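You operate a simulated robot arm through the tools that you are given. There is no shell and no other tool. Be economical: measure what you need, move in short steps, check, and stop when the job is done.

Carry out the task below with a simulated two-armed robot. There is one attempt and no reset: what you move stays moved.

Task
Turn the knob e to 10 cN. Turn the knob a to 20 cN. Switch the lever of post 5 off. Take the grey flask and put it in the teal tray on the top of the desk leaf. Take the blue tensioner and put it on the open end of the drawer table. Take the grey pad and put it on the grey card on the top of the teal table. Pick up the blue flask with one hand, pass it to the other hand and put it on the end table. Any order will do. Set down upright: blue tensioner, blue flask. The lever of post 5 goes to its stop.

The check looks at the end state, three seconds after you hand in, the way a careful person would. Anything else that was tipped, shoved, dropped, spilled or broken makes it a failure.

Robot
Two 7-joint arms with two-finger parallel grippers on one trunk, on a base that drives. Base frame: it is fixed to the floor where the robot stands at the start and does not move with it; the origin is under the middle of the robot, x ahead of it, y to its left, z up. Units: m, rad, N and s.
The left shoulder is at the start at [0.02, 0.138, 1.225], the right one opposite. With the tool pointing down near the work surface each hand reaches from about 0.1 to 0.36 m from the robot's upright axis, wherever it stands, measured 20 degrees to its own side. Places, roughly: blue flask (7x7x19 cm) [-3.2, 1.8, 0.8]; blue tensioner (3x4x6 cm) [-2.7, 0.6, 0.8]; end table (62x16 cm) [-5.42, 0.08, 1.14]; grey card [-0.5, -1, 0.75]; grey flask (7x7x19 cm) [-2.5, 0.5, 0.8]; grey pad (9x7x5 cm) [-2.8, 0.6, 0.8]; knob a [0.3, 0.4, 0.9]; knob e [0.4, 0, 0.5]; lever of post 5 [0.2, 0.9, 1.7]; open end of the drawer table [-2.8, -3.5, 0.8]; teal tray (26x15x5 cm) [-3, 1.8, 0.8]. Payload 1.57 kg a hand.
The TCP of each hand is the grasp point between the finger pads, 0.03 m short of the fingertips. In the tool frame z runs along the fingers and y along their closing line. The gripper opens to 0.08 m. The fingers are 0.017 m wide and 0.012 m thick; the gripper's body (0.04 by 0.082 m) begins 0.08 m behind the TCP.
Orientation is that of the tool frame in the base frame, as a unit quaternion [x, y, z, w]. With the fingers straight down and closing along the base's y, the tool's x points along the base's -x, its y along +y and its z along -z.

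Tools
- The arms move only by the tool drive_tool. It takes "left_rows", "right_rows" or both (then of equal length, played together; a hand with none holds still); each is a list of rows, each a list of 7 numbers: the turn, a rotation vector about the tool's x, y, z in units of 90 degrees (1.0 is 90 degrees), then the shift along the tool's x, y, z in units of 150 mm (1.0 is 150 mm), then the finger opening in m, from 0 to 0.08. In form: [[ax, ay, az, dx, dy, dz, hand], ...]. A call has 1 to 10 rows; each row is the pose to reach, as a shift and turn from the pose commanded when the call began, along the tool's axes at that moment. A call with a number of a shift or a turn outside -1 to 1 is refused whole. Rows are played at 5 a second. More than 0.05 m and 0.15 rad between two rows, or a gripper value outside its range, and nothing of the call is played. A pose out of reach is approached as far as the arm can. The call stops where the force on the tool passes 40 N (or 10 N more than at its start, if that is more) or the arm is blocked; 0.2 s more then pass. Each finger travels about 0.045 m/s and halts on what it meets, pressing with about 33 N; the grip force reading is that of the motor and also rises with nothing between the fingers. The clock runs only during rows and for 0.2 s after the last one: add rows that repeat a pose to give the fingers time. The reply holds the time, the measured pose of the TCP, the force on the tool along the base axes, the opening and the grip force, in the units named above and with some noise, with the torque about the TCP (base axes, N m) and any sound that the robot's microphone picked up, and new pictures: "show" is both (left out), scene, wrist or none (wrist: the cameras of the hands that moved).
- Cameras (640 x 400 px; columns grow to the right, rows downward): "scene" is now at [0.1611, 0.0643, 1.1124]; the picture's right is [0.72, -0.70, 0.00], its down [-0.37, -0.39, -0.84] and it looks along [0.59, 0.61, -0.54] (base axes); focal length 214 px, centre (320, 200). "left" rides on the left gripper at [0.072, 0.007, -0.122] in its tool frame; the picture's right is [-0.09, 1.00, 0.00], its down [-0.84, -0.08, -0.54] and it looks along [-0.54, -0.05, 0.84] (tool axes); focal length 238 px, centre (320, 200). "right" rides on the right gripper at [0.072, -0.007, -0.122] in its tool frame; the picture's right is [0.09, 1.00, 0.00], its down [-0.84, 0.08, -0.54] and it looks along [-0.54, 0.05, 0.84] (tool axes); focal length 238 px, centre (320, 200). There is no depth. A picture from a camera that has moved, and an enlarged one, comes with that camera's place and axes in the base frame and with its lens.
- raise_lower(by): slides the trunk up (or, below 0, down) by that many m; the arms and the scene camera ride with it, the base frame stays. It gives what a move gives, with no picture.
- drive_base(legs): drives the robot by 1 to 6 legs, each [ahead, left, turn to the left] in m, m and rad, along the robot's own axes; the way and the turn of a leg run together, so that a leg with both is an arc; at most 1.5 m and 3.142 rad a leg. The arms and the cameras ride along, it lands a little off, and it stops where it bumps. It gives what a move gives, and a new picture of the scene camera.
- head_to(pan, tilt): turns the head with the scene camera to pan (to the left, within 1.047 rad either way) and tilt (down, from -0.506 to 1.204), counted from straight ahead of the robot. It gives what a move gives, and a new picture of the scene camera.
- enlarge(camera, box): a new picture of the part [left, top, right, bottom] of that camera's present view, enlarged. It takes no simulated time.
- sign_off(): hands the job in; it is judged then, once.

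Go step by step. Nothing tells you exact positions but the pictures and the camera data: compare them with the known pose of the tool, close in by small moves and look again before you grip or let go. The budget is 186 turns and 260 pictures, counting those below and the enlarged ones. Unless the task says otherwise, let go and move clear before handing in.

The tools are called after ">>>" as a command line: name --argument value ..., lists and objects as JSON in quotes. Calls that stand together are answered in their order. drive_tool: Moves the arms, as the interface text tells. Its arguments: {"type":"object","properties":{"left_rows":{"type":"array","items":{"type":"array","items":{"type":"number"}}},"right_rows":{"type":"array","items":{"type":"array","items":{"type":"number"}}},"show":{"type":"string","enum":["both","scene","wrist","none"]}},"required":[]} The other tools are called the same way: raise_lower (by) slides the trunk up or down; drive_base (legs) drives the base; head_to (pan, tilt) turns the head that bears the scene camera; enlarge (camera, box) takes an enlarged picture of a part of a camera's view; sign_off () hands the job in.

At the start:

```text
t: 0.0
left_tcp_pos: [0.2965, 0.3147, 1.0002]
left_ee_rot: [0.0, 1.0, 0.0, 0.0]
left_wrist_force: [0.6, -0.4, -0.1]
left_torque: [0.0, 0.0, 0.0]
left_width: 0.08
left_finger_force: 0.0
right_tcp_pos: [0.3482, 0.0081, 0.9986]
right_ee_rot: [-0.001, 1.0, 0.0, 0.0]
right_wrist_force: [0.4, -0.4, -1.1]
right_torque: [0.02, 0.03, 0.02]
right_width: 0.0799
right_finger_force: 0.0
trunk travel left (down, up): [-0.6, 0.64]
robot x, y, heading: [-0.0, -0.0008, -0.002]
head pan, tilt: [0.799, 0.567]
```

scene: 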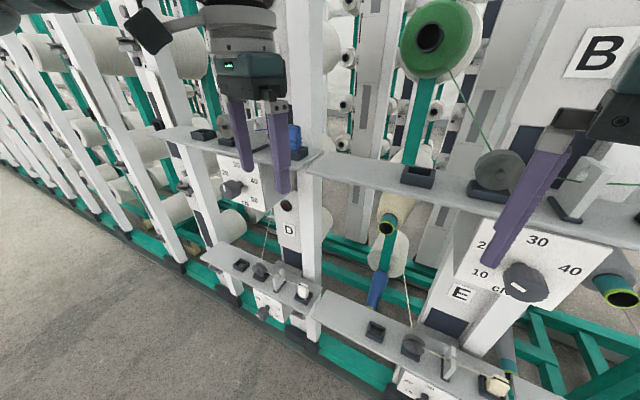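
right: 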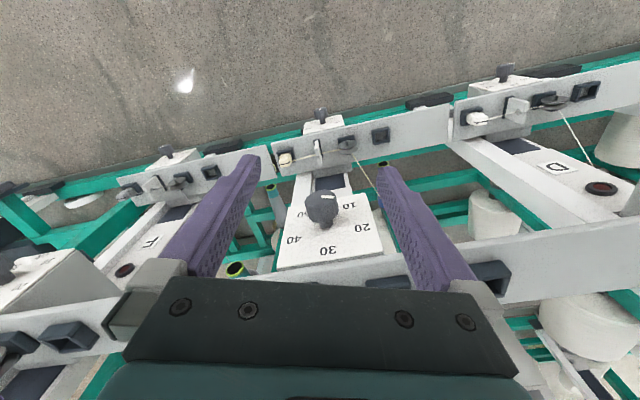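
left: 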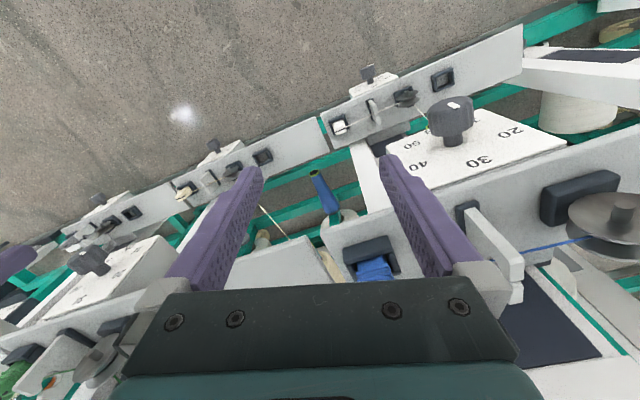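

I see a creel with posts, knobs with cN scales and letter plates. I'll look closer to learn which knob is which letter.

>>> head_to --pan 0.2 --tilt 0.7

>>> enlarge --camera "scene" --box '[0, 0, 640, 400]'

>>> head_to --pan 0.8 --tilt -0.3

```text
t: 1.0
left_tcp_pos: [0.2955, 0.3143, 1.0004]
left_ee_rot: [0.0, 1.0, 0.0, 0.0]
left_wrist_force: [-0.7, 0.3, -0.1]
left_torque: [0.01, 0.05, -0.01]
left_width: 0.08
left_finger_force: 0.0
right_tcp_pos: [0.35, 0.0091, 0.9998]
right_ee_rot: [0.0, 1.0, 0.0, 0.0]
right_wrist_force: [-0.4, -0.6, 0.6]
right_torque: [-0.02, 0.0, -0.02]
right_width: 0.0801
right_finger_force: 0.1
trunk travel left (down, up): [-0.6, 0.64]
robot x, y, heading: [-0.0008, -0.0023, -0.003]
head pan, tilt: [0.201, 0.7]
camera scene: at [0.1821, 0.0172, 1.1008], right [0.2, -0.98, 0.0], down [-0.63, -0.13, -0.77], along [0.75, 0.15, -0.64], focal length 214 px, centre (320, 200)
```

scene: 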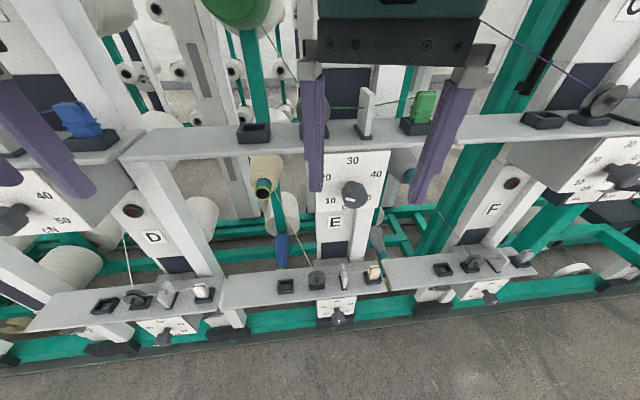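

```text
1.00 times, centred on (320, 200) of scene (not enlarged: the box is as wide or as high as the picture)
camera zoom: at [0.1821, 0.0172, 1.1008], right [0.2, -0.98, 0.0], down [-0.63, -0.13, -0.77], along [0.75, 0.15, -0.64], focal length 214 px, centre (320, 200)
```

zoom: 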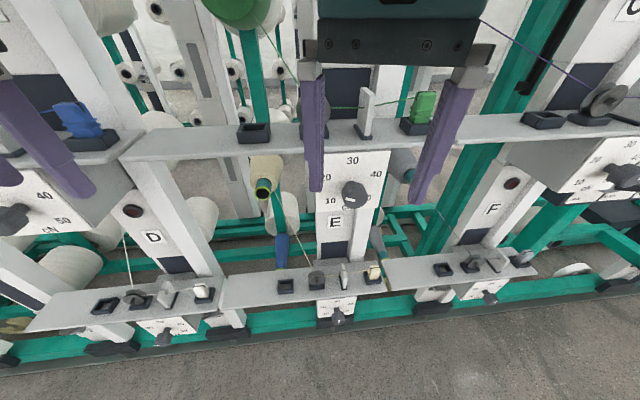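

```text
t: 2.3
left_tcp_pos: [0.295, 0.3145, 0.9987]
left_ee_rot: [0.0, 1.0, 0.0, 0.001]
left_wrist_force: [0.1, 0.6, -0.2]
left_torque: [0.0, 0.01, -0.01]
left_width: 0.08
left_finger_force: 0.0
right_tcp_pos: [0.3501, 0.0086, 1.0004]
right_ee_rot: [0.0, 1.0, -0.001, 0.0]
right_wrist_force: [0.0, 0.8, -0.2]
right_torque: [-0.02, -0.02, -0.02]
right_width: 0.0801
right_finger_force: 0.2
trunk travel left (down, up): [-0.6, 0.64]
robot x, y, heading: [0.0004, -0.0005, -0.001]
head pan, tilt: [0.799, -0.3]
camera scene: at [0.1537, 0.0565, 1.1901], right [0.72, -0.7, 0.0], down [0.21, 0.21, -0.96], along [0.67, 0.68, 0.29], focal length 214 px, centre (320, 200)
```

scene: 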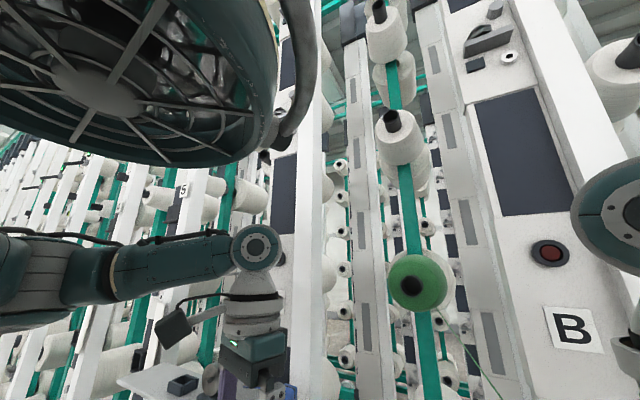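

The letter plates run A–C for the upper row and D–F for the lower row, so knob e is the lower middle one. I'll enlarge the knobs.

>>> head_to --pan 0.0 --tilt 1.0

>>> enlarge --camera "scene" --box '[220, 140, 420, 265]'

>>> head_to --pan 1.0 --tilt 0.5

>>> enlarge --camera "left" --box '[340, 50, 580, 200]'

```text
t: 3.7
left_tcp_pos: [0.2952, 0.3146, 0.9999]
left_ee_rot: [0.0, 1.0, 0.0, 0.0]
left_wrist_force: [-0.7, -1.2, 0.1]
left_torque: [0.0, 0.0, 0.01]
left_width: 0.08
left_finger_force: 0.0
right_tcp_pos: [0.3489, 0.008, 1.0006]
right_ee_rot: [0.0, 1.0, 0.001, 0.0]
right_wrist_force: [0.3, 0.1, -0.2]
right_torque: [0.04, 0.03, 0.03]
right_width: 0.0799
right_finger_force: 0.1
trunk travel left (down, up): [-0.6, 0.64]
robot x, y, heading: [0.0015, 0.0017, 0.003]
head pan, tilt: [0.0, 1.0]
camera scene: at [0.1686, 0.0002, 1.0775], right [0.0, -1.0, 0.0], down [-0.84, 0.0, -0.54], along [0.54, 0.0, -0.84], focal length 214 px, centre (320, 200)
```

scene: 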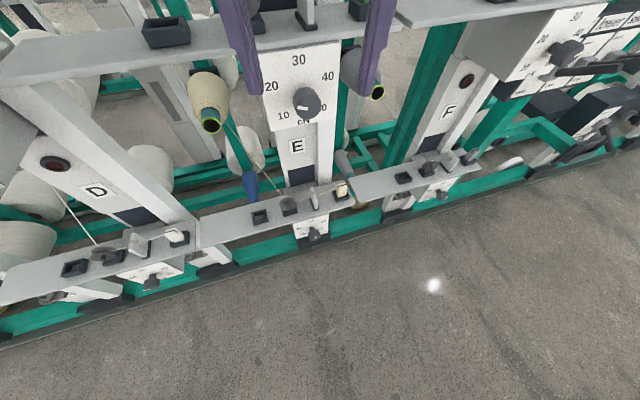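

```text
3.20 times, centred on (320, 202) of scene
camera zoom: at [0.1686, 0.0002, 1.0775], right [0.0, -1.0, 0.0], down [-0.84, 0.0, -0.54], along [0.54, 0.0, -0.84], focal length 686 px, centre (320, 192)
```

zoom: 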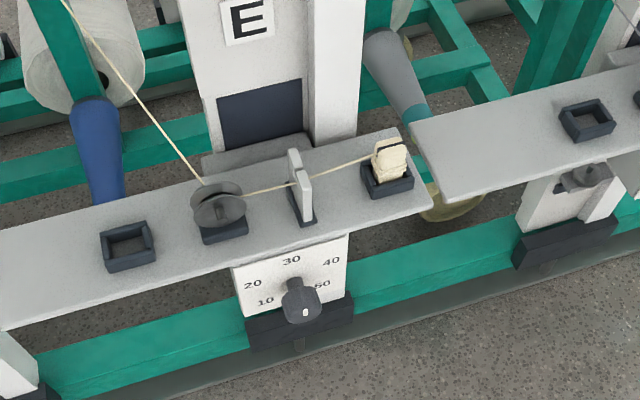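

```text
t: 5.0
left_tcp_pos: [0.295, 0.3136, 1.0002]
left_ee_rot: [0.001, 1.0, 0.0, 0.0]
left_wrist_force: [-0.3, -1.2, -0.1]
left_torque: [0.0, 0.02, 0.0]
left_width: 0.0799
left_finger_force: 0.0
right_tcp_pos: [0.3488, 0.0087, 1.0009]
right_ee_rot: [0.0, 1.0, 0.0, 0.0]
right_wrist_force: [-0.1, -0.2, 0.2]
right_torque: [-0.02, 0.02, 0.04]
right_width: 0.0802
right_finger_force: 0.0
trunk travel left (down, up): [-0.6, 0.64]
robot x, y, heading: [-0.0012, 0.0012, 0.0]
head pan, tilt: [1.0, 0.499]
camera scene: at [0.1481, 0.0767, 1.1185], right [0.84, -0.54, 0.0], down [-0.26, -0.4, -0.88], along [0.47, 0.74, -0.48], focal length 214 px, centre (320, 200)
```

scene: 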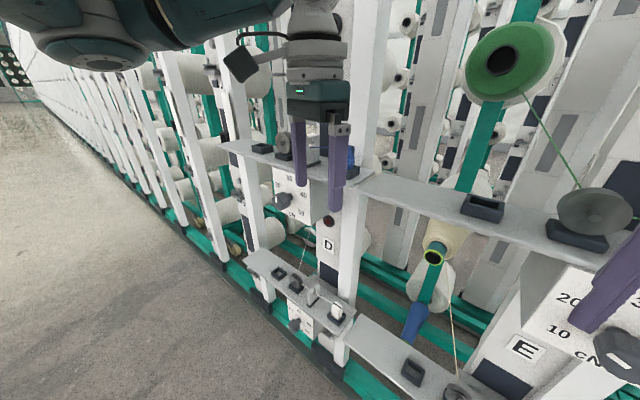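

```text
2.67 times, centred on (460, 125) of left
camera zoom: at [0.224, 0.3202, 1.1214], right [0.09, 1.0, 0.0], down [0.84, -0.08, 0.54], along [0.54, -0.05, -0.84], focal length 636 px, centre (-53, 400)
```

zoom: 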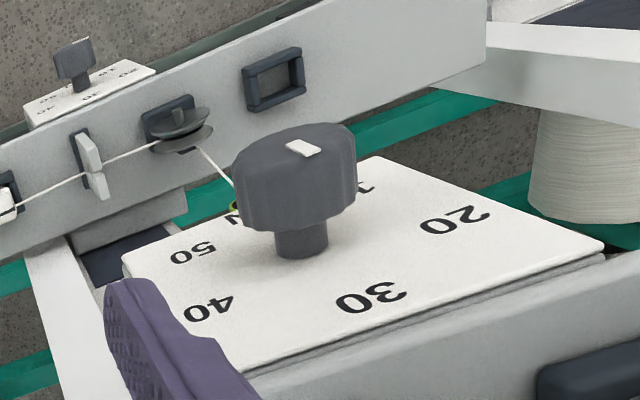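

Knob dials look vertical, with the row turned by about 0.35 rad. I'll lift, back off and square up to the row, to approach knobs with fingers horizontal.

>>> raise_lower --by 0.12

>>> drive_base --legs '[[-0.35, 0, 0], [0, 0, 0.34]]'

>>> head_to --pan 0.0 --tilt 0.5

```text
t: 6.5
left_tcp_pos: [0.2954, 0.3154, 1.1209]
left_ee_rot: [-0.001, 1.0, 0.0, 0.0]
left_wrist_force: [0.3, -0.4, 0.1]
left_torque: [0.02, -0.02, 0.01]
left_width: 0.0799
left_finger_force: 0.0
right_tcp_pos: [0.3489, 0.0074, 1.1195]
right_ee_rot: [0.0, 1.0, -0.001, -0.001]
right_wrist_force: [0.3, 0.1, -0.2]
right_torque: [-0.01, -0.01, -0.01]
right_width: 0.0799
right_finger_force: 0.0
trunk travel left (down, up): [-0.72, 0.52]
robot x, y, heading: [0.0026, -0.0013, -0.0]
head pan, tilt: [1.0, 0.499]
```

```text
t: 9.8
left_tcp_pos: [-0.1759, 0.3945, 1.12]
left_ee_rot: [-0.172, 0.985, 0.0, 0.0]
left_wrist_force: [-0.3, 0.2, 0.3]
left_torque: [-0.02, 0.02, 0.01]
left_width: 0.0802
left_finger_force: 0.0
right_tcp_pos: [-0.0234, 0.1261, 1.1197]
right_ee_rot: [-0.172, 0.985, -0.001, 0.0]
right_wrist_force: [0.2, 0.4, -0.3]
right_torque: [-0.01, 0.02, 0.03]
right_width: 0.08
right_finger_force: 0.0
trunk travel left (down, up): [-0.72, 0.52]
robot x, y, heading: [-0.3471, -0.0051, 0.343]
head pan, tilt: [1.0, 0.499]
camera scene: at [-0.2348, 0.1219, 1.2385], right [0.97, -0.22, 0.0], down [-0.11, -0.47, -0.88], along [0.2, 0.86, -0.48], focal length 214 px, centre (320, 200)
```

scene: 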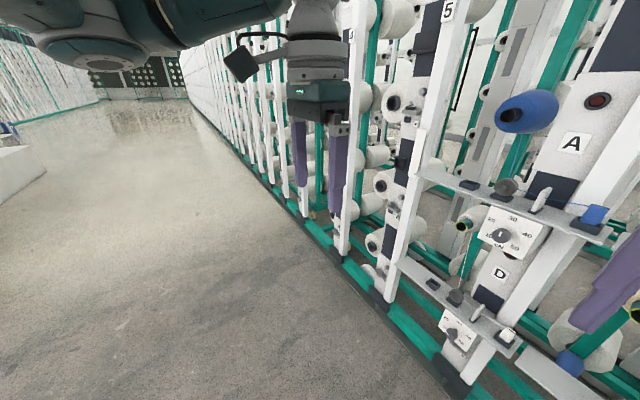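

```text
t: 11.1
left_tcp_pos: [-0.1757, 0.3946, 1.1204]
left_ee_rot: [-0.171, 0.985, 0.001, -0.001]
left_wrist_force: [-0.2, -0.3, -0.2]
left_torque: [-0.02, -0.02, -0.01]
left_width: 0.0803
left_finger_force: 0.2
right_tcp_pos: [-0.0232, 0.1246, 1.12]
right_ee_rot: [-0.172, 0.985, 0.0, 0.0]
right_wrist_force: [-0.3, 0.4, 0.2]
right_torque: [0.0, -0.02, 0.01]
right_width: 0.0797
right_finger_force: 0.1
trunk travel left (down, up): [-0.72, 0.52]
robot x, y, heading: [-0.3503, 0.0022, 0.343]
head pan, tilt: [0.0, 0.499]
camera scene: at [-0.1696, 0.064, 1.2385], right [0.34, -0.94, 0.0], down [-0.45, -0.16, -0.88], along [0.83, 0.3, -0.48], focal length 214 px, centre (320, 200)
```

scene: 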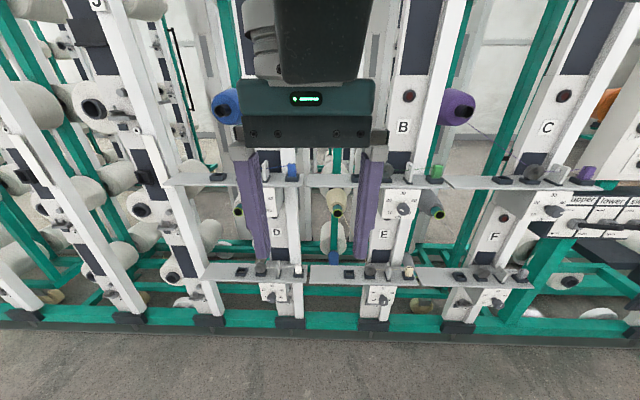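

Now squared to the row. I'll read the sign on the right and zoom into the dials.

>>> enlarge --camera "scene" --box '[480, 150, 640, 250]'

>>> enlarge --camera "scene" --box '[330, 170, 450, 320]'

>>> enlarge --camera "scene" --box '[200, 150, 320, 310]'

```text
4.00 times, centred on (560, 200) of scene
camera zoom: at [-0.1696, 0.064, 1.2385], right [0.34, -0.94, 0.0], down [-0.45, -0.16, -0.88], along [0.83, 0.3, -0.48], focal length 858 px, centre (-640, 200)
```

zoom: 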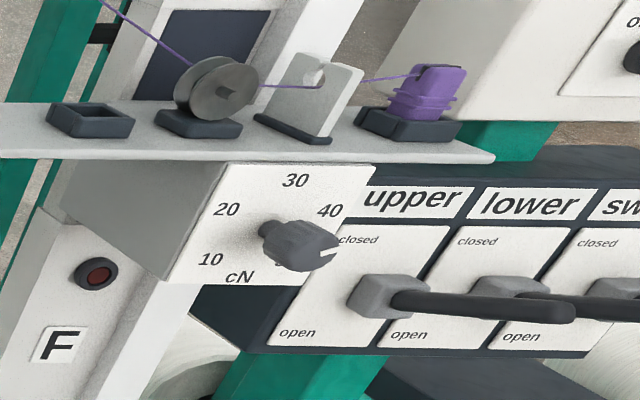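

```text
2.67 times, centred on (390, 245) of scene
camera zoom: at [-0.1696, 0.064, 1.2385], right [0.34, -0.94, 0.0], down [-0.45, -0.16, -0.88], along [0.83, 0.3, -0.48], focal length 572 px, centre (133, 80)
```

zoom: 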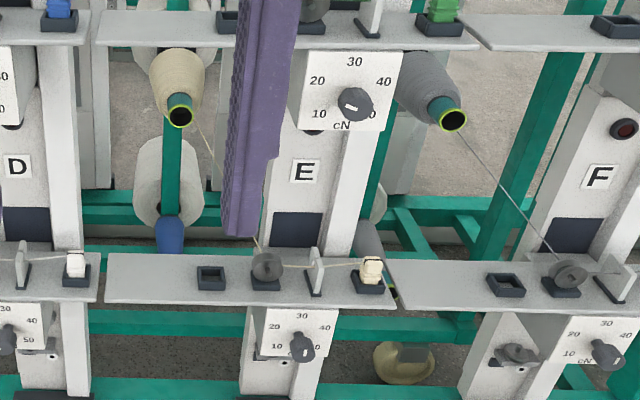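

```text
2.50 times, centred on (260, 230) of scene
camera zoom: at [-0.1696, 0.064, 1.2385], right [0.34, -0.94, 0.0], down [-0.45, -0.16, -0.88], along [0.83, 0.3, -0.48], focal length 536 px, centre (470, 125)
```

zoom: 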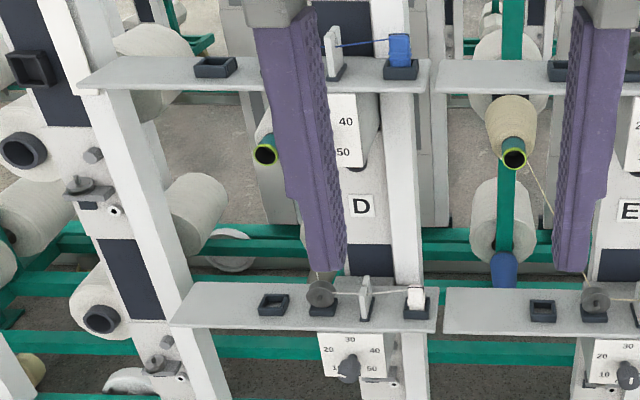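

Knob a is the upper one of post A and knob e the lower one of post E. Next I tip both tools to point forward, in free space.

>>> drive_tool --left_rows '[[0, -0.095, 0, -0.05, 0, 0, 0.08], [0, -0.19, 0, -0.1, 0, 0, 0.08], [0, -0.285, 0, -0.15, 0, 0, 0.08], [0, -0.38, 0, -0.2, 0, 0, 0.08], [0, -0.475, 0, -0.25, 0, 0, 0.08], [0, -0.57, 0, -0.3, 0, 0, 0.08], [0, -0.665, 0, -0.35, 0, 0, 0.08], [0, -0.76, 0, -0.4, 0, 0, 0.08], [0, -0.855, 0, -0.45, 0, 0, 0.08], [0, -0.95, 0, -0.5, 0, 0, 0.08]]' --right_rows '[[0, -0.095, 0, -0.05, 0, 0, 0.08], [0, -0.19, 0, -0.1, 0, 0, 0.08], [0, -0.285, 0, -0.15, 0, 0, 0.08], [0, -0.38, 0, -0.2, 0, 0, 0.08], [0, -0.475, 0, -0.25, 0, 0, 0.08], [0, -0.57, 0, -0.3, 0, 0, 0.08], [0, -0.665, 0, -0.35, 0, 0, 0.08], [0, -0.76, 0, -0.4, 0, 0, 0.08], [0, -0.855, 0, -0.45, 0, 0, 0.08], [0, -0.95, 0, -0.5, 0, 0, 0.08]]' --show "both"

```text
t: 13.3
left_tcp_pos: [-0.1048, 0.4198, 1.1208]
left_ee_rot: [-0.127, 0.723, 0.116, 0.669]
left_wrist_force: [0.0, 0.3, 0.0]
left_torque: [-0.01, 0.01, 0.01]
left_width: 0.0803
left_finger_force: 0.0
right_tcp_pos: [0.0472, 0.1506, 1.1193]
right_ee_rot: [-0.127, 0.724, 0.117, 0.668]
right_wrist_force: [-0.1, 1.4, 0.6]
right_torque: [0.03, 0.01, -0.01]
right_width: 0.0802
right_finger_force: 0.0
trunk travel left (down, up): [-0.72, 0.52]
robot x, y, heading: [-0.3466, -0.0, 0.341]
head pan, tilt: [0.0, 0.499]
camera scene: at [-0.1697, 0.0639, 1.2386], right [0.34, -0.94, 0.0], down [-0.45, -0.16, -0.88], along [0.83, 0.3, -0.48], focal length 214 px, centre (320, 200)
camera right: at [-0.0705, 0.1008, 1.0574], right [-0.34, 0.93, -0.09], down [-0.47, -0.09, 0.88], along [0.81, 0.35, 0.47], focal length 238 px, centre (320, 200)
camera left: at [-0.2265, 0.3828, 1.0577], right [-0.33, 0.94, 0.09], down [-0.42, -0.23, 0.88], along [0.84, 0.25, 0.47], focal length 238 px, centre (320, 200)
```

scene: 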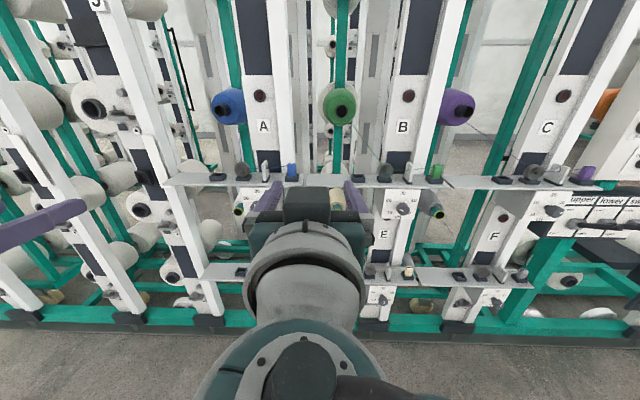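
right: 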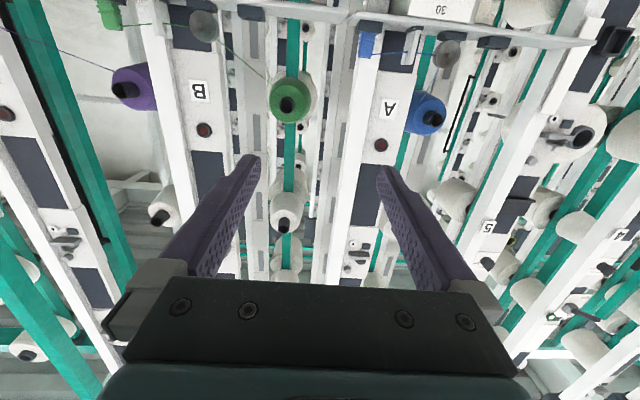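
left: 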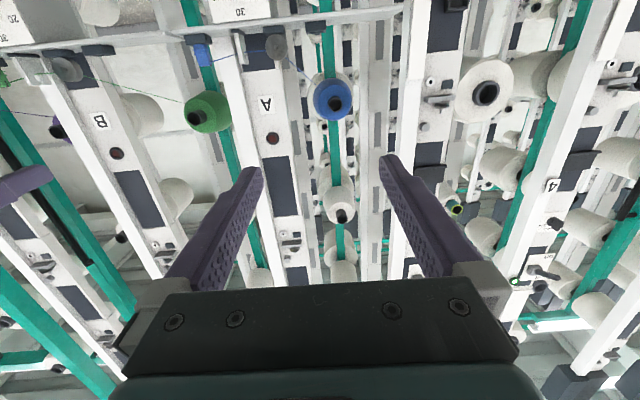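

Both tools point forward now. I'll finish the pitch, bring the left hand in line with knob a, lower the trunk and step ahead.

>>> drive_tool --left_rows '[[0, -0.05, 0, 0, -0.25, 0, 0.08], [0, -0.05, 0, 0, -0.5, 0, 0.08], [0, -0.05, 0, 0, -0.75, 0, 0.08], [0, -0.05, 0, 0, -0.98, 0, 0.08]]' --right_rows '[[0, -0.05, 0, 0, -0.25, 0, 0.08], [0, -0.05, 0, 0, -0.5, -0.15, 0.08], [0, -0.05, 0, 0, -0.75, -0.25, 0.08], [0, -0.05, 0, 0, -0.98, -0.3, 0.08]]' --show "none"

>>> raise_lower --by -0.19

>>> drive_base --legs '[[0.15, 0, 0]]'

>>> enlarge --camera "left" --box '[0, 0, 640, 400]'

```text
t: 14.3
left_tcp_pos: [-0.0525, 0.2821, 1.1199]
left_ee_rot: [-0.122, 0.696, 0.122, 0.697]
left_wrist_force: [0.1, -0.6, -0.2]
left_torque: [0.0, 0.02, -0.04]
left_width: 0.0801
left_finger_force: 0.0
right_tcp_pos: [0.0545, -0.0019, 1.1216]
right_ee_rot: [-0.121, 0.696, 0.12, 0.697]
right_wrist_force: [0.7, -0.1, -0.4]
right_torque: [-0.02, -0.04, 0.0]
right_width: 0.0801
right_finger_force: 0.1
trunk travel left (down, up): [-0.72, 0.52]
robot x, y, heading: [-0.348, 0.0004, 0.342]
head pan, tilt: [0.0, 0.499]
```

```text
t: 16.4
left_tcp_pos: [-0.0528, 0.2834, 0.93]
left_ee_rot: [-0.121, 0.696, 0.121, 0.697]
left_wrist_force: [0.3, -1.2, 0.6]
left_torque: [0.03, -0.02, 0.0]
left_width: 0.08
left_finger_force: 0.1
right_tcp_pos: [0.0551, -0.0012, 0.9306]
right_ee_rot: [-0.121, 0.697, 0.122, 0.696]
right_wrist_force: [0.3, -0.6, -0.7]
right_torque: [-0.01, 0.01, 0.01]
right_width: 0.0802
right_finger_force: 0.0
trunk travel left (down, up): [-0.53, 0.71]
robot x, y, heading: [-0.3467, -0.0003, 0.343]
head pan, tilt: [0.0, 0.499]
```

```text
t: 17.8
left_tcp_pos: [0.0871, 0.3344, 0.9305]
left_ee_rot: [-0.122, 0.696, 0.122, 0.697]
left_wrist_force: [0.0, 0.1, -0.2]
left_torque: [-0.01, -0.04, -0.02]
left_width: 0.0801
left_finger_force: 0.1
right_tcp_pos: [0.1962, 0.0506, 0.9307]
right_ee_rot: [-0.122, 0.696, 0.122, 0.697]
right_wrist_force: [-0.2, 0.8, 0.3]
right_torque: [0.01, 0.04, 0.0]
right_width: 0.0801
right_finger_force: 0.2
trunk travel left (down, up): [-0.53, 0.71]
robot x, y, heading: [-0.2098, 0.047, 0.346]
head pan, tilt: [0.0, 0.499]
camera scene: at [-0.0291, 0.1145, 1.0486], right [0.34, -0.94, 0.0], down [-0.45, -0.16, -0.88], along [0.83, 0.3, -0.48], focal length 214 px, centre (320, 200)
```

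scene: 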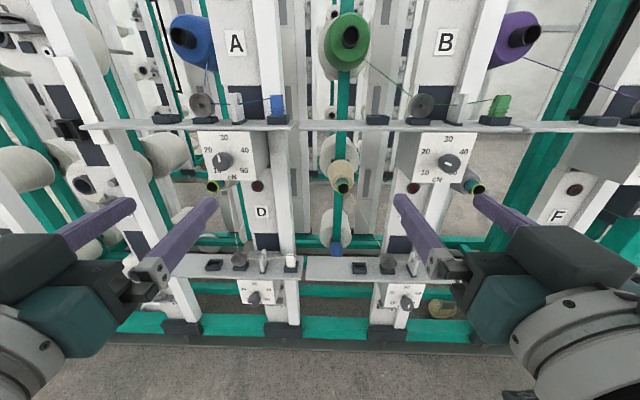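

```text
1.00 times, centred on (320, 200) of left (not enlarged: the box is as wide or as high as the picture)
camera zoom: at [-0.0298, 0.2979, 0.8576], right [-0.34, 0.94, 0.09], down [-0.48, -0.26, 0.84], along [0.81, 0.24, 0.54], focal length 238 px, centre (320, 200)
```

zoom: 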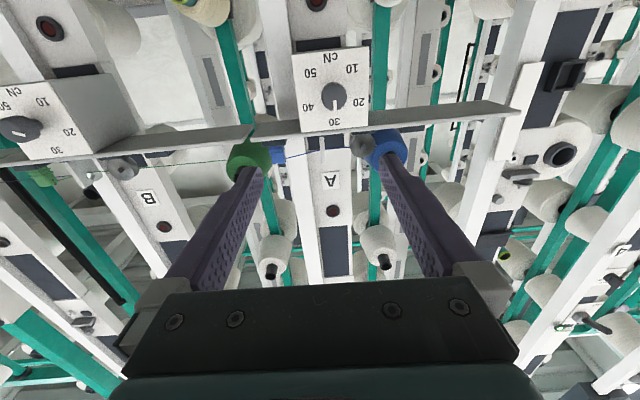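

>>> enlarge --camera "left" --box '[270, 40, 390, 140]'

>>> enlarge --camera "scene" --box '[160, 110, 320, 210]'

>>> enlarge --camera "scene" --box '[360, 260, 440, 320]'

```text
4.00 times, centred on (330, 90) of left
camera zoom: at [-0.0298, 0.2979, 0.8576], right [-0.34, 0.94, 0.09], down [-0.48, -0.26, 0.84], along [0.81, 0.24, 0.54], focal length 953 px, centre (280, 640)
```

zoom: 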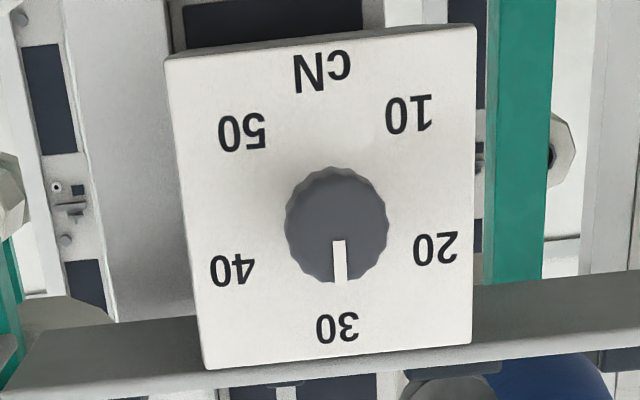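

```text
4.00 times, centred on (240, 160) of scene
camera zoom: at [-0.0291, 0.1145, 1.0486], right [0.34, -0.94, 0.0], down [-0.45, -0.16, -0.88], along [0.83, 0.3, -0.48], focal length 858 px, centre (640, 360)
```

zoom: 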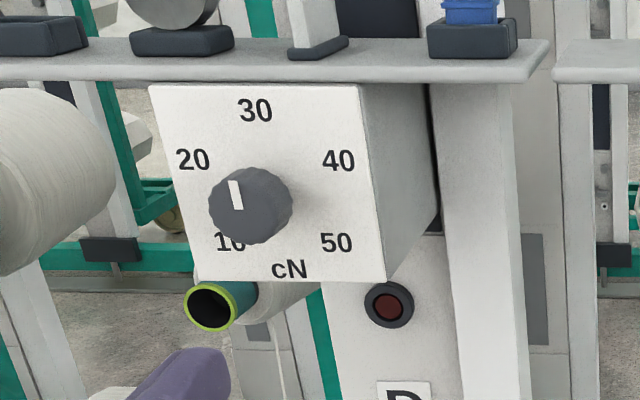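

```text
6.67 times, centred on (400, 290) of scene
camera zoom: at [-0.0291, 0.1145, 1.0486], right [0.34, -0.94, 0.0], down [-0.45, -0.16, -0.88], along [0.83, 0.3, -0.48], focal length 1430 px, centre (-213, -400)
```

zoom: 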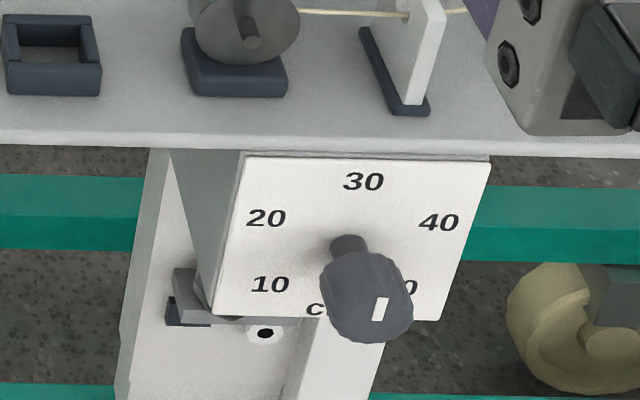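

Knob a reads 30 and sits at about (0.287, 0.429, 0.914); knob e points near 50. I'll bring the left hand up to knob a, pre-rolled clockwise.

>>> drive_tool --left_rows '[[0, 0, 0.09, 0.03, 0.04, 0.2, 0.06], [0, 0, 0.18, 0.06, 0.08, 0.4, 0.06], [0, 0, 0.27, 0.09, 0.12, 0.6, 0.06], [0, 0, 0.36, 0.107, 0.143, 0.75, 0.06], [0, 0, 0.375, 0.107, 0.143, 0.9, 0.06]]' --show "both"

```text
t: 19.0
left_tcp_pos: [0.2084, 0.3996, 0.9161]
left_ee_rot: [0.087, 0.702, 0.319, 0.631]
left_wrist_force: [-0.4, 0.0, -0.6]
left_torque: [0.01, -0.03, -0.02]
left_width: 0.0598
left_finger_force: 0.0
right_tcp_pos: [0.1966, 0.0502, 0.9309]
right_ee_rot: [-0.12, 0.697, 0.12, 0.697]
right_wrist_force: [0.5, -0.6, 0.0]
right_torque: [0.0, -0.02, 0.03]
right_width: 0.08
right_finger_force: 0.1
trunk travel left (down, up): [-0.53, 0.71]
robot x, y, heading: [-0.2073, 0.0488, 0.346]
head pan, tilt: [0.0, 0.499]
camera scene: at [-0.0291, 0.1144, 1.0486], right [0.34, -0.94, 0.0], down [-0.45, -0.16, -0.88], along [0.83, 0.3, -0.48], focal length 214 px, centre (320, 200)
camera left: at [0.0777, 0.4006, 0.8585], right [-0.26, 0.73, 0.63], down [-0.33, -0.68, 0.65], along [0.91, -0.04, 0.42], focal length 238 px, centre (320, 200)
```

scene: 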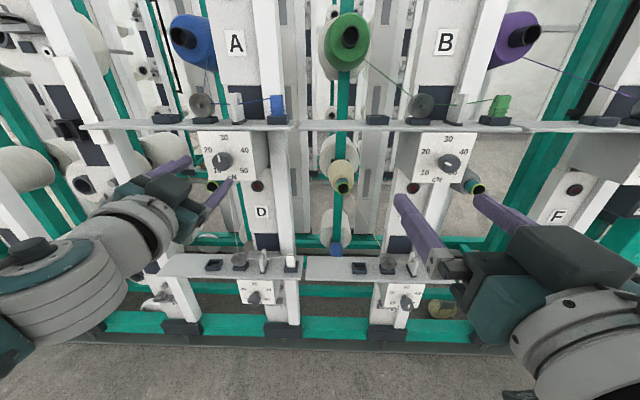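
left: 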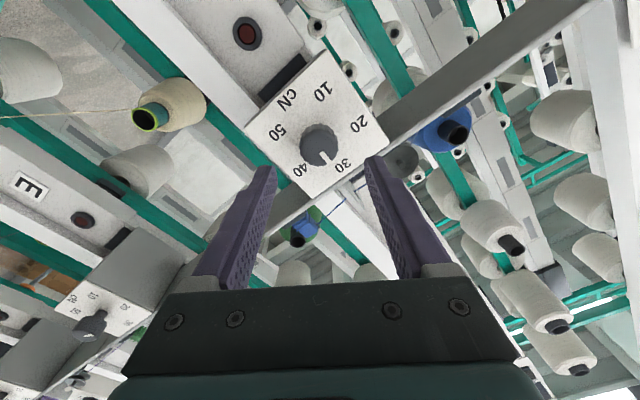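

The knob sits exactly on the tool axis. I advance and close on it.

>>> drive_tool --left_rows '[[0, 0, 0, 0, 0, 0.25, 0.06], [0, 0, 0, 0, 0, 0.5, 0.06], [0, 0, 0, 0, 0, 0.5, 0.03], [0, 0, 0, 0, 0, 0.5, 0.03], [0, 0, 0, 0, 0, 0.5, 0.03], [0, 0, 0, 0, 0, 0.5, 0.03]]' --show "wrist"

```text
t: 20.4
left_tcp_pos: [0.2771, 0.4231, 0.9144]
left_ee_rot: [0.087, 0.702, 0.317, 0.631]
left_wrist_force: [3.0, -1.4, -4.4]
left_torque: [-0.04, 0.07, -0.14]
left_width: 0.0335
left_finger_force: 34.1
right_tcp_pos: [0.1966, 0.0481, 0.9301]
right_ee_rot: [-0.121, 0.697, 0.12, 0.697]
right_wrist_force: [-0.5, 1.3, -0.1]
right_torque: [0.0, -0.01, -0.01]
right_width: 0.0802
right_finger_force: 0.0
trunk travel left (down, up): [-0.53, 0.71]
robot x, y, heading: [-0.2122, 0.0494, 0.345]
head pan, tilt: [0.0, 0.499]
camera left: at [0.1479, 0.4244, 0.858], right [-0.26, 0.73, 0.63], down [-0.33, -0.68, 0.65], along [0.91, -0.04, 0.42], focal length 238 px, centre (320, 200)
```

left: 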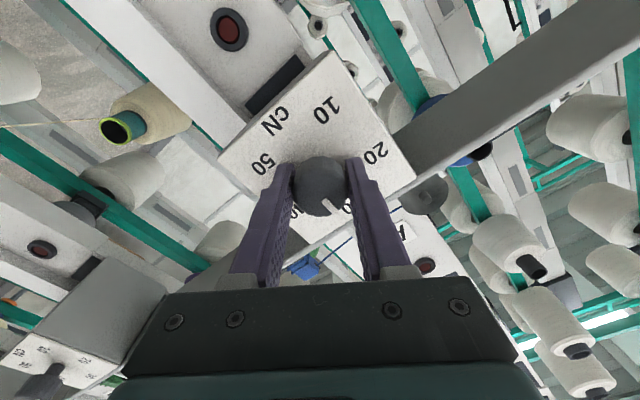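

Gripped at 33 mm. Now turn counter-clockwise 67.5°, watching for clicks.

>>> drive_tool --left_rows '[[0, 0, -0.09, 0, 0, 0, 0.03], [0, 0, -0.18, 0, 0, 0, 0.03], [0, 0, -0.27, 0, 0, 0, 0.03], [0, 0, -0.36, 0, 0, 0, 0.03], [0, 0, -0.45, 0, 0, 0, 0.03], [0, 0, -0.54, 0, 0, 0, 0.03], [0, 0, -0.63, 0, 0, 0, 0.03], [0, 0, -0.72, 0, 0, 0, 0.03], [0, 0, -0.74, 0, 0, 0, 0.03], [0, 0, -0.74, 0, 0, 0, 0.03]]' --show "wrist"

>>> enlarge --camera "scene" --box '[160, 110, 320, 210]'

```text
t: 22.6
left_tcp_pos: [0.2774, 0.4231, 0.9141]
left_ee_rot: [-0.313, 0.633, -0.083, 0.703]
left_wrist_force: [-4.9, -11.8, 12.4]
left_torque: [-0.12, 0.28, -0.62]
left_width: 0.0334
left_finger_force: 41.2
right_tcp_pos: [0.1943, 0.0475, 0.9301]
right_ee_rot: [-0.121, 0.697, 0.12, 0.697]
right_wrist_force: [-0.6, -0.5, -0.6]
right_torque: [0.01, 0.01, 0.0]
right_width: 0.08
right_finger_force: 0.0
trunk travel left (down, up): [-0.53, 0.71]
robot x, y, heading: [-0.2089, 0.0503, 0.345]
head pan, tilt: [0.0, 0.499]
camera left: at [0.175, 0.3492, 0.8496], right [-0.3, 0.83, -0.47], down [-0.64, 0.19, 0.74], along [0.71, 0.52, 0.48], focal length 238 px, centre (320, 200)
```

left: 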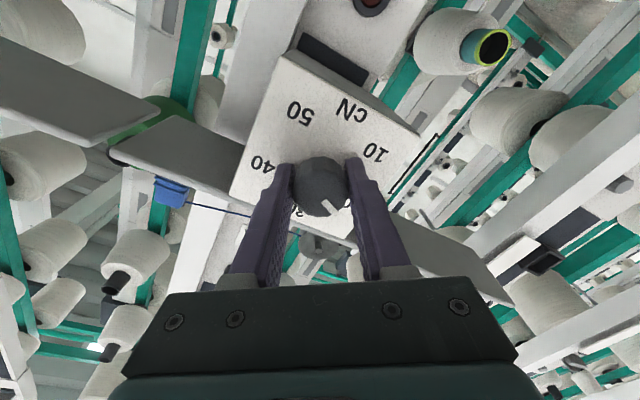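

```text
4.00 times, centred on (240, 160) of scene
camera zoom: at [-0.0293, 0.1131, 1.0486], right [0.34, -0.94, 0.0], down [-0.45, -0.16, -0.88], along [0.83, 0.3, -0.48], focal length 858 px, centre (640, 360)
```

zoom: 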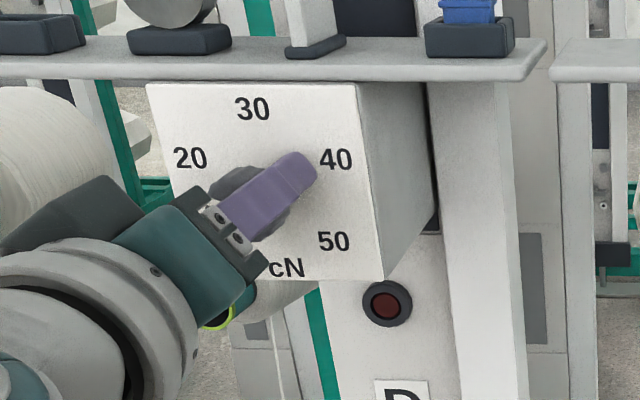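

The knob followed. I release, back off and read it.

>>> drive_tool --left_rows '[[0, 0, 0, 0, 0, 0, 0.055], [0, 0, 0, 0, 0, 0, 0.055], [0, 0, 0, 0, 0, -0.3, 0.06], [0, 0, 0, 0, 0, -0.6, 0.06], [0, 0, 0.09, 0, 0, -0.9, 0.06], [0, 0, 0.18, 0, 0, -1, 0.06], [0, 0, 0.27, 0, 0, -1, 0.06], [0, 0, 0.36, 0, 0, -1, 0.06]]' --show "none"

>>> enlarge --camera "scene" --box '[160, 110, 320, 210]'

>>> enlarge --camera "left" --box '[220, 40, 420, 165]'

```text
t: 24.4
left_tcp_pos: [0.1362, 0.3746, 0.9129]
left_ee_rot: [-0.123, 0.696, 0.119, 0.697]
left_wrist_force: [-1.0, 0.0, 0.0]
left_torque: [-0.03, 0.0, -0.02]
left_width: 0.0601
left_finger_force: 0.0
right_tcp_pos: [0.1951, 0.0485, 0.9308]
right_ee_rot: [-0.121, 0.697, 0.121, 0.697]
right_wrist_force: [0.1, 0.4, 0.2]
right_torque: [0.01, -0.01, -0.03]
right_width: 0.08
right_finger_force: 0.1
trunk travel left (down, up): [-0.53, 0.71]
robot x, y, heading: [-0.2097, 0.049, 0.349]
head pan, tilt: [0.0, 0.499]
```

```text
4.00 times, centred on (240, 160) of scene
camera zoom: at [-0.0294, 0.1144, 1.0485], right [0.34, -0.94, 0.0], down [-0.45, -0.16, -0.88], along [0.83, 0.3, -0.48], focal length 858 px, centre (640, 360)
```

zoom: 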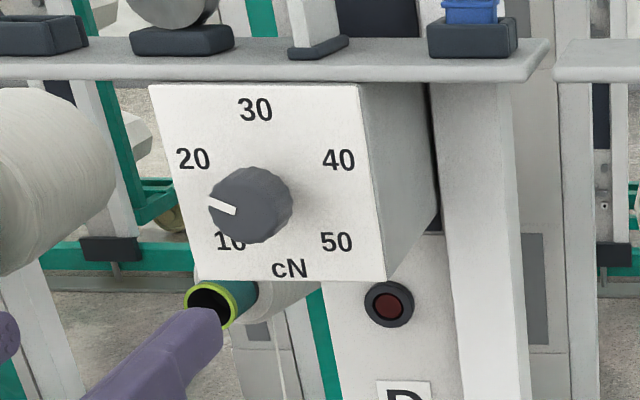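

```text
3.20 times, centred on (320, 102) of left
camera zoom: at [0.0193, 0.3378, 0.841], right [-0.34, 0.94, 0.09], down [-0.49, -0.25, 0.84], along [0.81, 0.24, 0.54], focal length 763 px, centre (320, 512)
```

zoom: 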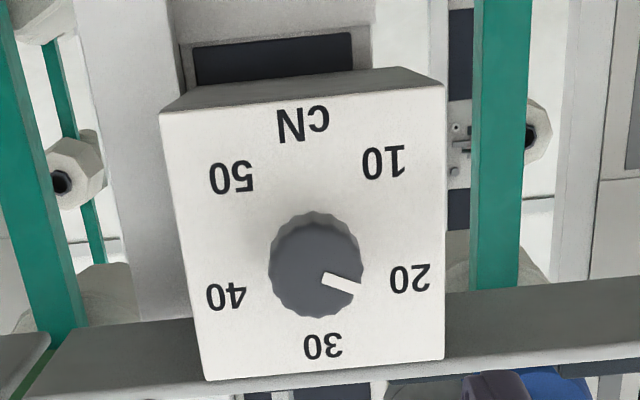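

Knob a points at 20. Now I lower the trunk to reach knob e with the right hand.

>>> drive_tool --left_rows '[[0, 0, 0, 0, 0, -0.3, 0.06], [0, 0, 0, 0, 0, -0.5, 0.06]]' --right_rows '[[0, 0, 0, 0, -0.3, 0, 0.06], [0, 0, 0, 0, -0.6, 0, 0.06]]' --show "none"

>>> raise_lower --by -0.42

>>> head_to --pan -0.3 --tilt 0.5

>>> enlarge --camera "right" --box '[0, 0, 640, 400]'

```text
t: 25.0
left_tcp_pos: [0.0637, 0.3482, 0.9125]
left_ee_rot: [-0.123, 0.697, 0.119, 0.697]
left_wrist_force: [0.9, 0.1, 0.6]
left_torque: [0.01, -0.03, -0.01]
left_width: 0.0599
left_finger_force: 0.0
right_tcp_pos: [0.2269, -0.0342, 0.9288]
right_ee_rot: [-0.122, 0.697, 0.121, 0.696]
right_wrist_force: [0.0, -0.5, -0.5]
right_torque: [-0.01, 0.01, 0.01]
right_width: 0.0601
right_finger_force: 0.2
trunk travel left (down, up): [-0.53, 0.71]
robot x, y, heading: [-0.2086, 0.0509, 0.349]
head pan, tilt: [0.0, 0.499]
```

```text
refused: -0.42 is not a number from -0.4 to 0.4
```

```text
t: 25.8
left_tcp_pos: [0.0651, 0.3483, 0.9138]
left_ee_rot: [-0.124, 0.696, 0.12, 0.697]
left_wrist_force: [-0.3, 0.4, 0.1]
left_torque: [-0.01, 0.0, 0.01]
left_width: 0.0601
left_finger_force: 0.0
right_tcp_pos: [0.2265, -0.0331, 0.9306]
right_ee_rot: [-0.121, 0.697, 0.121, 0.697]
right_wrist_force: [0.1, 0.7, -0.3]
right_torque: [-0.01, -0.02, 0.0]
right_width: 0.0602
right_finger_force: 0.1
trunk travel left (down, up): [-0.53, 0.71]
robot x, y, heading: [-0.2085, 0.048, 0.339]
head pan, tilt: [-0.3, 0.499]
camera scene: at [-0.0242, 0.0878, 1.0485], right [0.05, -1.0, 0.0], down [-0.48, -0.02, -0.88], along [0.88, 0.04, -0.48], focal length 214 px, centre (320, 200)
```

scene: 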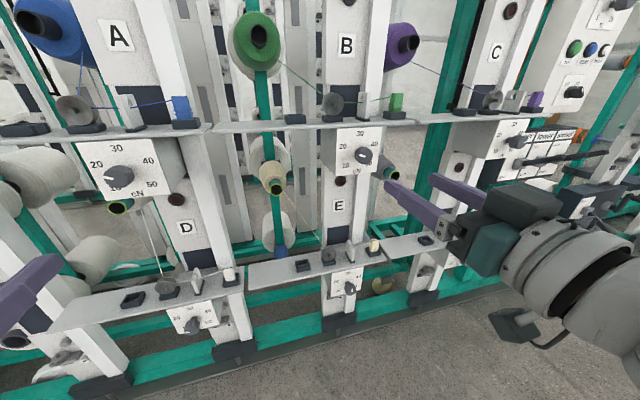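

```text
1.00 times, centred on (320, 200) of right (not enlarged: the box is as wide or as high as the picture)
camera zoom: at [0.1148, -0.0812, 0.8584], right [-0.34, 0.94, -0.09], down [-0.54, -0.11, 0.84], along [0.77, 0.33, 0.54], focal length 238 px, centre (320, 200)
```

zoom: 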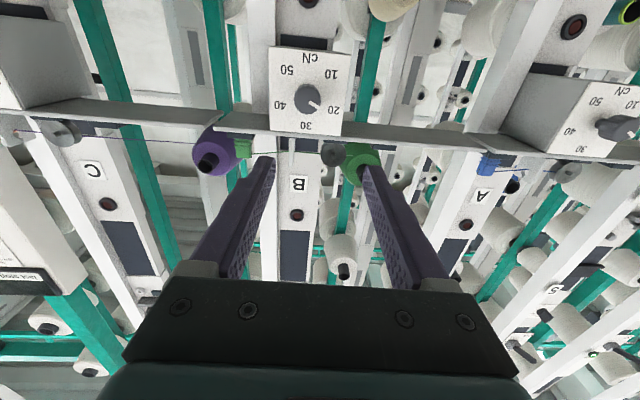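

>>> raise_lower --by -0.4

>>> head_to --pan -0.2 --tilt 0.2

>>> enlarge --camera "right" --box '[220, 40, 420, 165]'

```text
t: 29.6
left_tcp_pos: [0.0649, 0.3487, 0.5132]
left_ee_rot: [-0.124, 0.696, 0.119, 0.697]
left_wrist_force: [0.2, 0.4, -0.2]
left_torque: [-0.02, 0.0, 0.01]
left_width: 0.06
left_finger_force: 0.1
right_tcp_pos: [0.227, -0.0326, 0.5298]
right_ee_rot: [-0.122, 0.697, 0.122, 0.697]
right_wrist_force: [0.6, -0.9, -0.3]
right_torque: [-0.01, 0.0, 0.02]
right_width: 0.0599
right_finger_force: 0.0
trunk travel left (down, up): [-0.13, 1.11]
robot x, y, heading: [-0.2069, 0.0515, 0.35]
head pan, tilt: [-0.3, 0.499]
```

```text
t: 30.4
left_tcp_pos: [0.0652, 0.3489, 0.5123]
left_ee_rot: [-0.123, 0.696, 0.118, 0.697]
left_wrist_force: [-0.4, 0.1, 0.7]
left_torque: [0.0, 0.02, -0.02]
left_width: 0.0598
left_finger_force: 0.0
right_tcp_pos: [0.2261, -0.0338, 0.5299]
right_ee_rot: [-0.12, 0.697, 0.12, 0.697]
right_wrist_force: [0.0, 0.1, 0.6]
right_torque: [0.04, 0.03, 0.02]
right_width: 0.0599
right_finger_force: 0.1
trunk travel left (down, up): [-0.13, 1.11]
robot x, y, heading: [-0.2082, 0.0507, 0.346]
head pan, tilt: [-0.201, 0.201]
camera scene: at [-0.0228, 0.097, 0.6761], right [0.14, -0.99, 0.0], down [-0.2, -0.03, -0.98], along [0.97, 0.14, -0.2], focal length 214 px, centre (320, 200)
```

scene: 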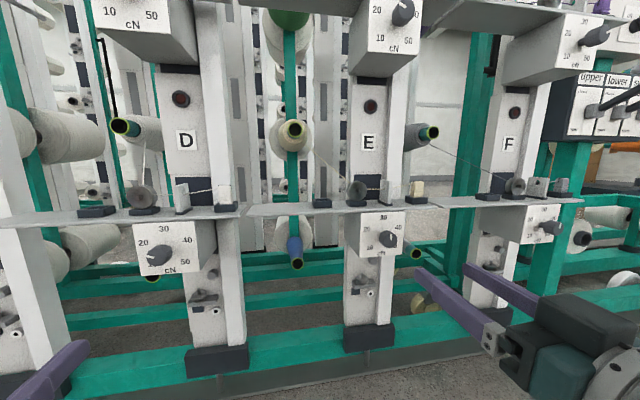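

```text
3.20 times, centred on (320, 102) of right
camera zoom: at [0.1149, -0.0816, 0.4584], right [-0.34, 0.94, -0.09], down [-0.54, -0.11, 0.84], along [0.77, 0.33, 0.54], focal length 763 px, centre (320, 512)
```

zoom: 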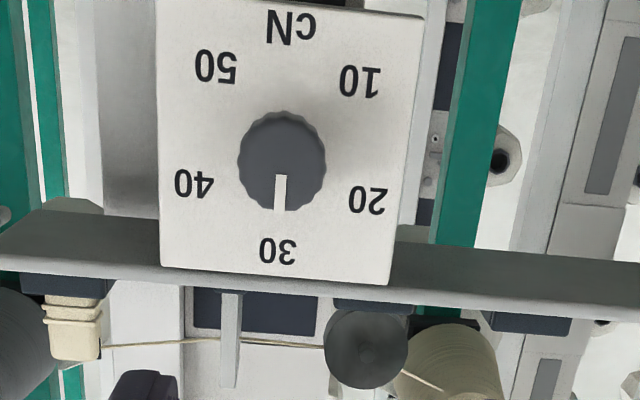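

Knob e also reads 30, at about (0.4155, 0.0155, 0.504). I bring the right hand in line, pre-rolled.

>>> drive_tool --right_rows '[[0, 0, 0.09, 0.05, -0.04, 0.15, 0.06], [0, 0, 0.18, 0.1, -0.08, 0.3, 0.06], [0, 0, 0.27, 0.15, -0.12, 0.45, 0.06], [0, 0, 0.36, 0.173, -0.121, 0.6, 0.06], [0, 0, 0.375, 0.173, -0.121, 0.73, 0.06]]' --show "wrist"

```text
t: 31.6
left_tcp_pos: [0.0669, 0.3487, 0.5141]
left_ee_rot: [-0.123, 0.696, 0.119, 0.697]
left_wrist_force: [-0.3, 0.0, -0.1]
left_torque: [0.0, -0.01, -0.01]
left_width: 0.0598
left_finger_force: 0.1
right_tcp_pos: [0.3376, -0.0118, 0.5044]
right_ee_rot: [0.086, 0.702, 0.319, 0.631]
right_wrist_force: [0.6, -0.5, 0.0]
right_torque: [-0.02, 0.01, 0.03]
right_width: 0.0598
right_finger_force: 0.0
trunk travel left (down, up): [-0.13, 1.11]
robot x, y, heading: [-0.2108, 0.0496, 0.347]
head pan, tilt: [-0.201, 0.201]
camera right: at [0.2114, -0.0216, 0.4411], right [-0.3, 0.83, 0.48], down [-0.37, -0.56, 0.74], along [0.88, 0.04, 0.48], focal length 238 px, centre (320, 200)
```

right: 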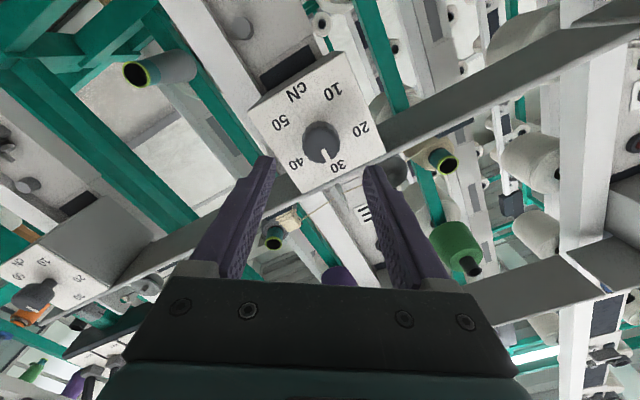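

Aligned. Advance and close.

>>> drive_tool --right_rows '[[0, 0, 0, 0, 0, 0.25, 0.06], [0, 0, 0, 0, 0, 0.5, 0.06], [0, 0, 0, 0, 0, 0.5, 0.03], [0, 0, 0, 0, 0, 0.5, 0.03], [0, 0, 0, 0, 0, 0.5, 0.03], [0, 0, 0, 0, 0, 0.5, 0.03]]' --show "none"

>>> drive_tool --right_rows '[[0, 0, -0.09, 0, 0, 0, 0.03], [0, 0, -0.18, 0, 0, 0, 0.03], [0, 0, -0.27, 0, 0, 0, 0.03], [0, 0, -0.36, 0, 0, 0, 0.03], [0, 0, -0.45, 0, 0, 0, 0.03], [0, 0, -0.54, 0, 0, 0, 0.03], [0, 0, -0.63, 0, 0, 0, 0.03], [0, 0, -0.72, 0, 0, 0, 0.03], [0, 0, -0.75, 0, 0, 0, 0.03], [0, 0, -0.75, 0, 0, 0, 0.03]]' --show "wrist"

```text
t: 33.0
left_tcp_pos: [0.0635, 0.3488, 0.514]
left_ee_rot: [-0.124, 0.697, 0.119, 0.697]
left_wrist_force: [0.2, 0.1, 0.0]
left_torque: [0.02, -0.02, -0.01]
left_width: 0.0601
left_finger_force: 0.1
right_tcp_pos: [0.4051, 0.0123, 0.5042]
right_ee_rot: [0.086, 0.701, 0.319, 0.632]
right_wrist_force: [-2.2, 0.0, 4.7]
right_torque: [0.0, -0.04, 0.08]
right_width: 0.0335
right_finger_force: 34.7
trunk travel left (down, up): [-0.13, 1.11]
robot x, y, heading: [-0.2067, 0.0473, 0.351]
head pan, tilt: [-0.201, 0.201]
```

```text
t: 35.2
left_tcp_pos: [0.0638, 0.349, 0.5133]
left_ee_rot: [-0.124, 0.697, 0.119, 0.696]
left_wrist_force: [-0.7, 0.2, 0.2]
left_torque: [0.01, 0.02, 0.04]
left_width: 0.0602
left_finger_force: 0.0
right_tcp_pos: [0.4055, 0.0128, 0.5047]
right_ee_rot: [-0.317, 0.632, -0.087, 0.702]
right_wrist_force: [-8.7, -1.1, 13.2]
right_torque: [0.04, -0.06, -0.19]
right_width: 0.0333
right_finger_force: 41.1
trunk travel left (down, up): [-0.13, 1.11]
robot x, y, heading: [-0.2104, 0.0498, 0.342]
head pan, tilt: [-0.201, 0.201]
camera right: at [0.3071, -0.0727, 0.4482], right [-0.26, 0.73, -0.63], down [-0.69, 0.32, 0.65], along [0.67, 0.61, 0.42], focal length 238 px, centre (320, 200)
```

right: 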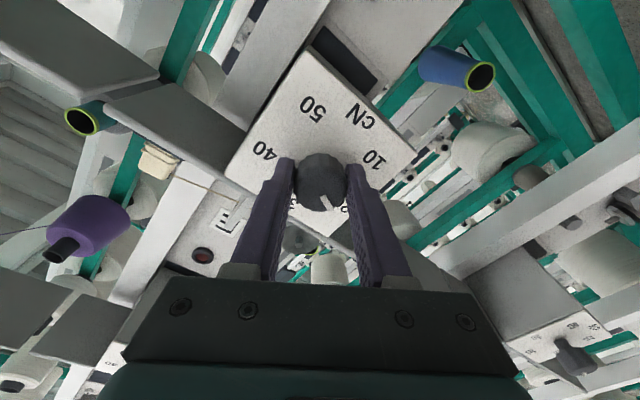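

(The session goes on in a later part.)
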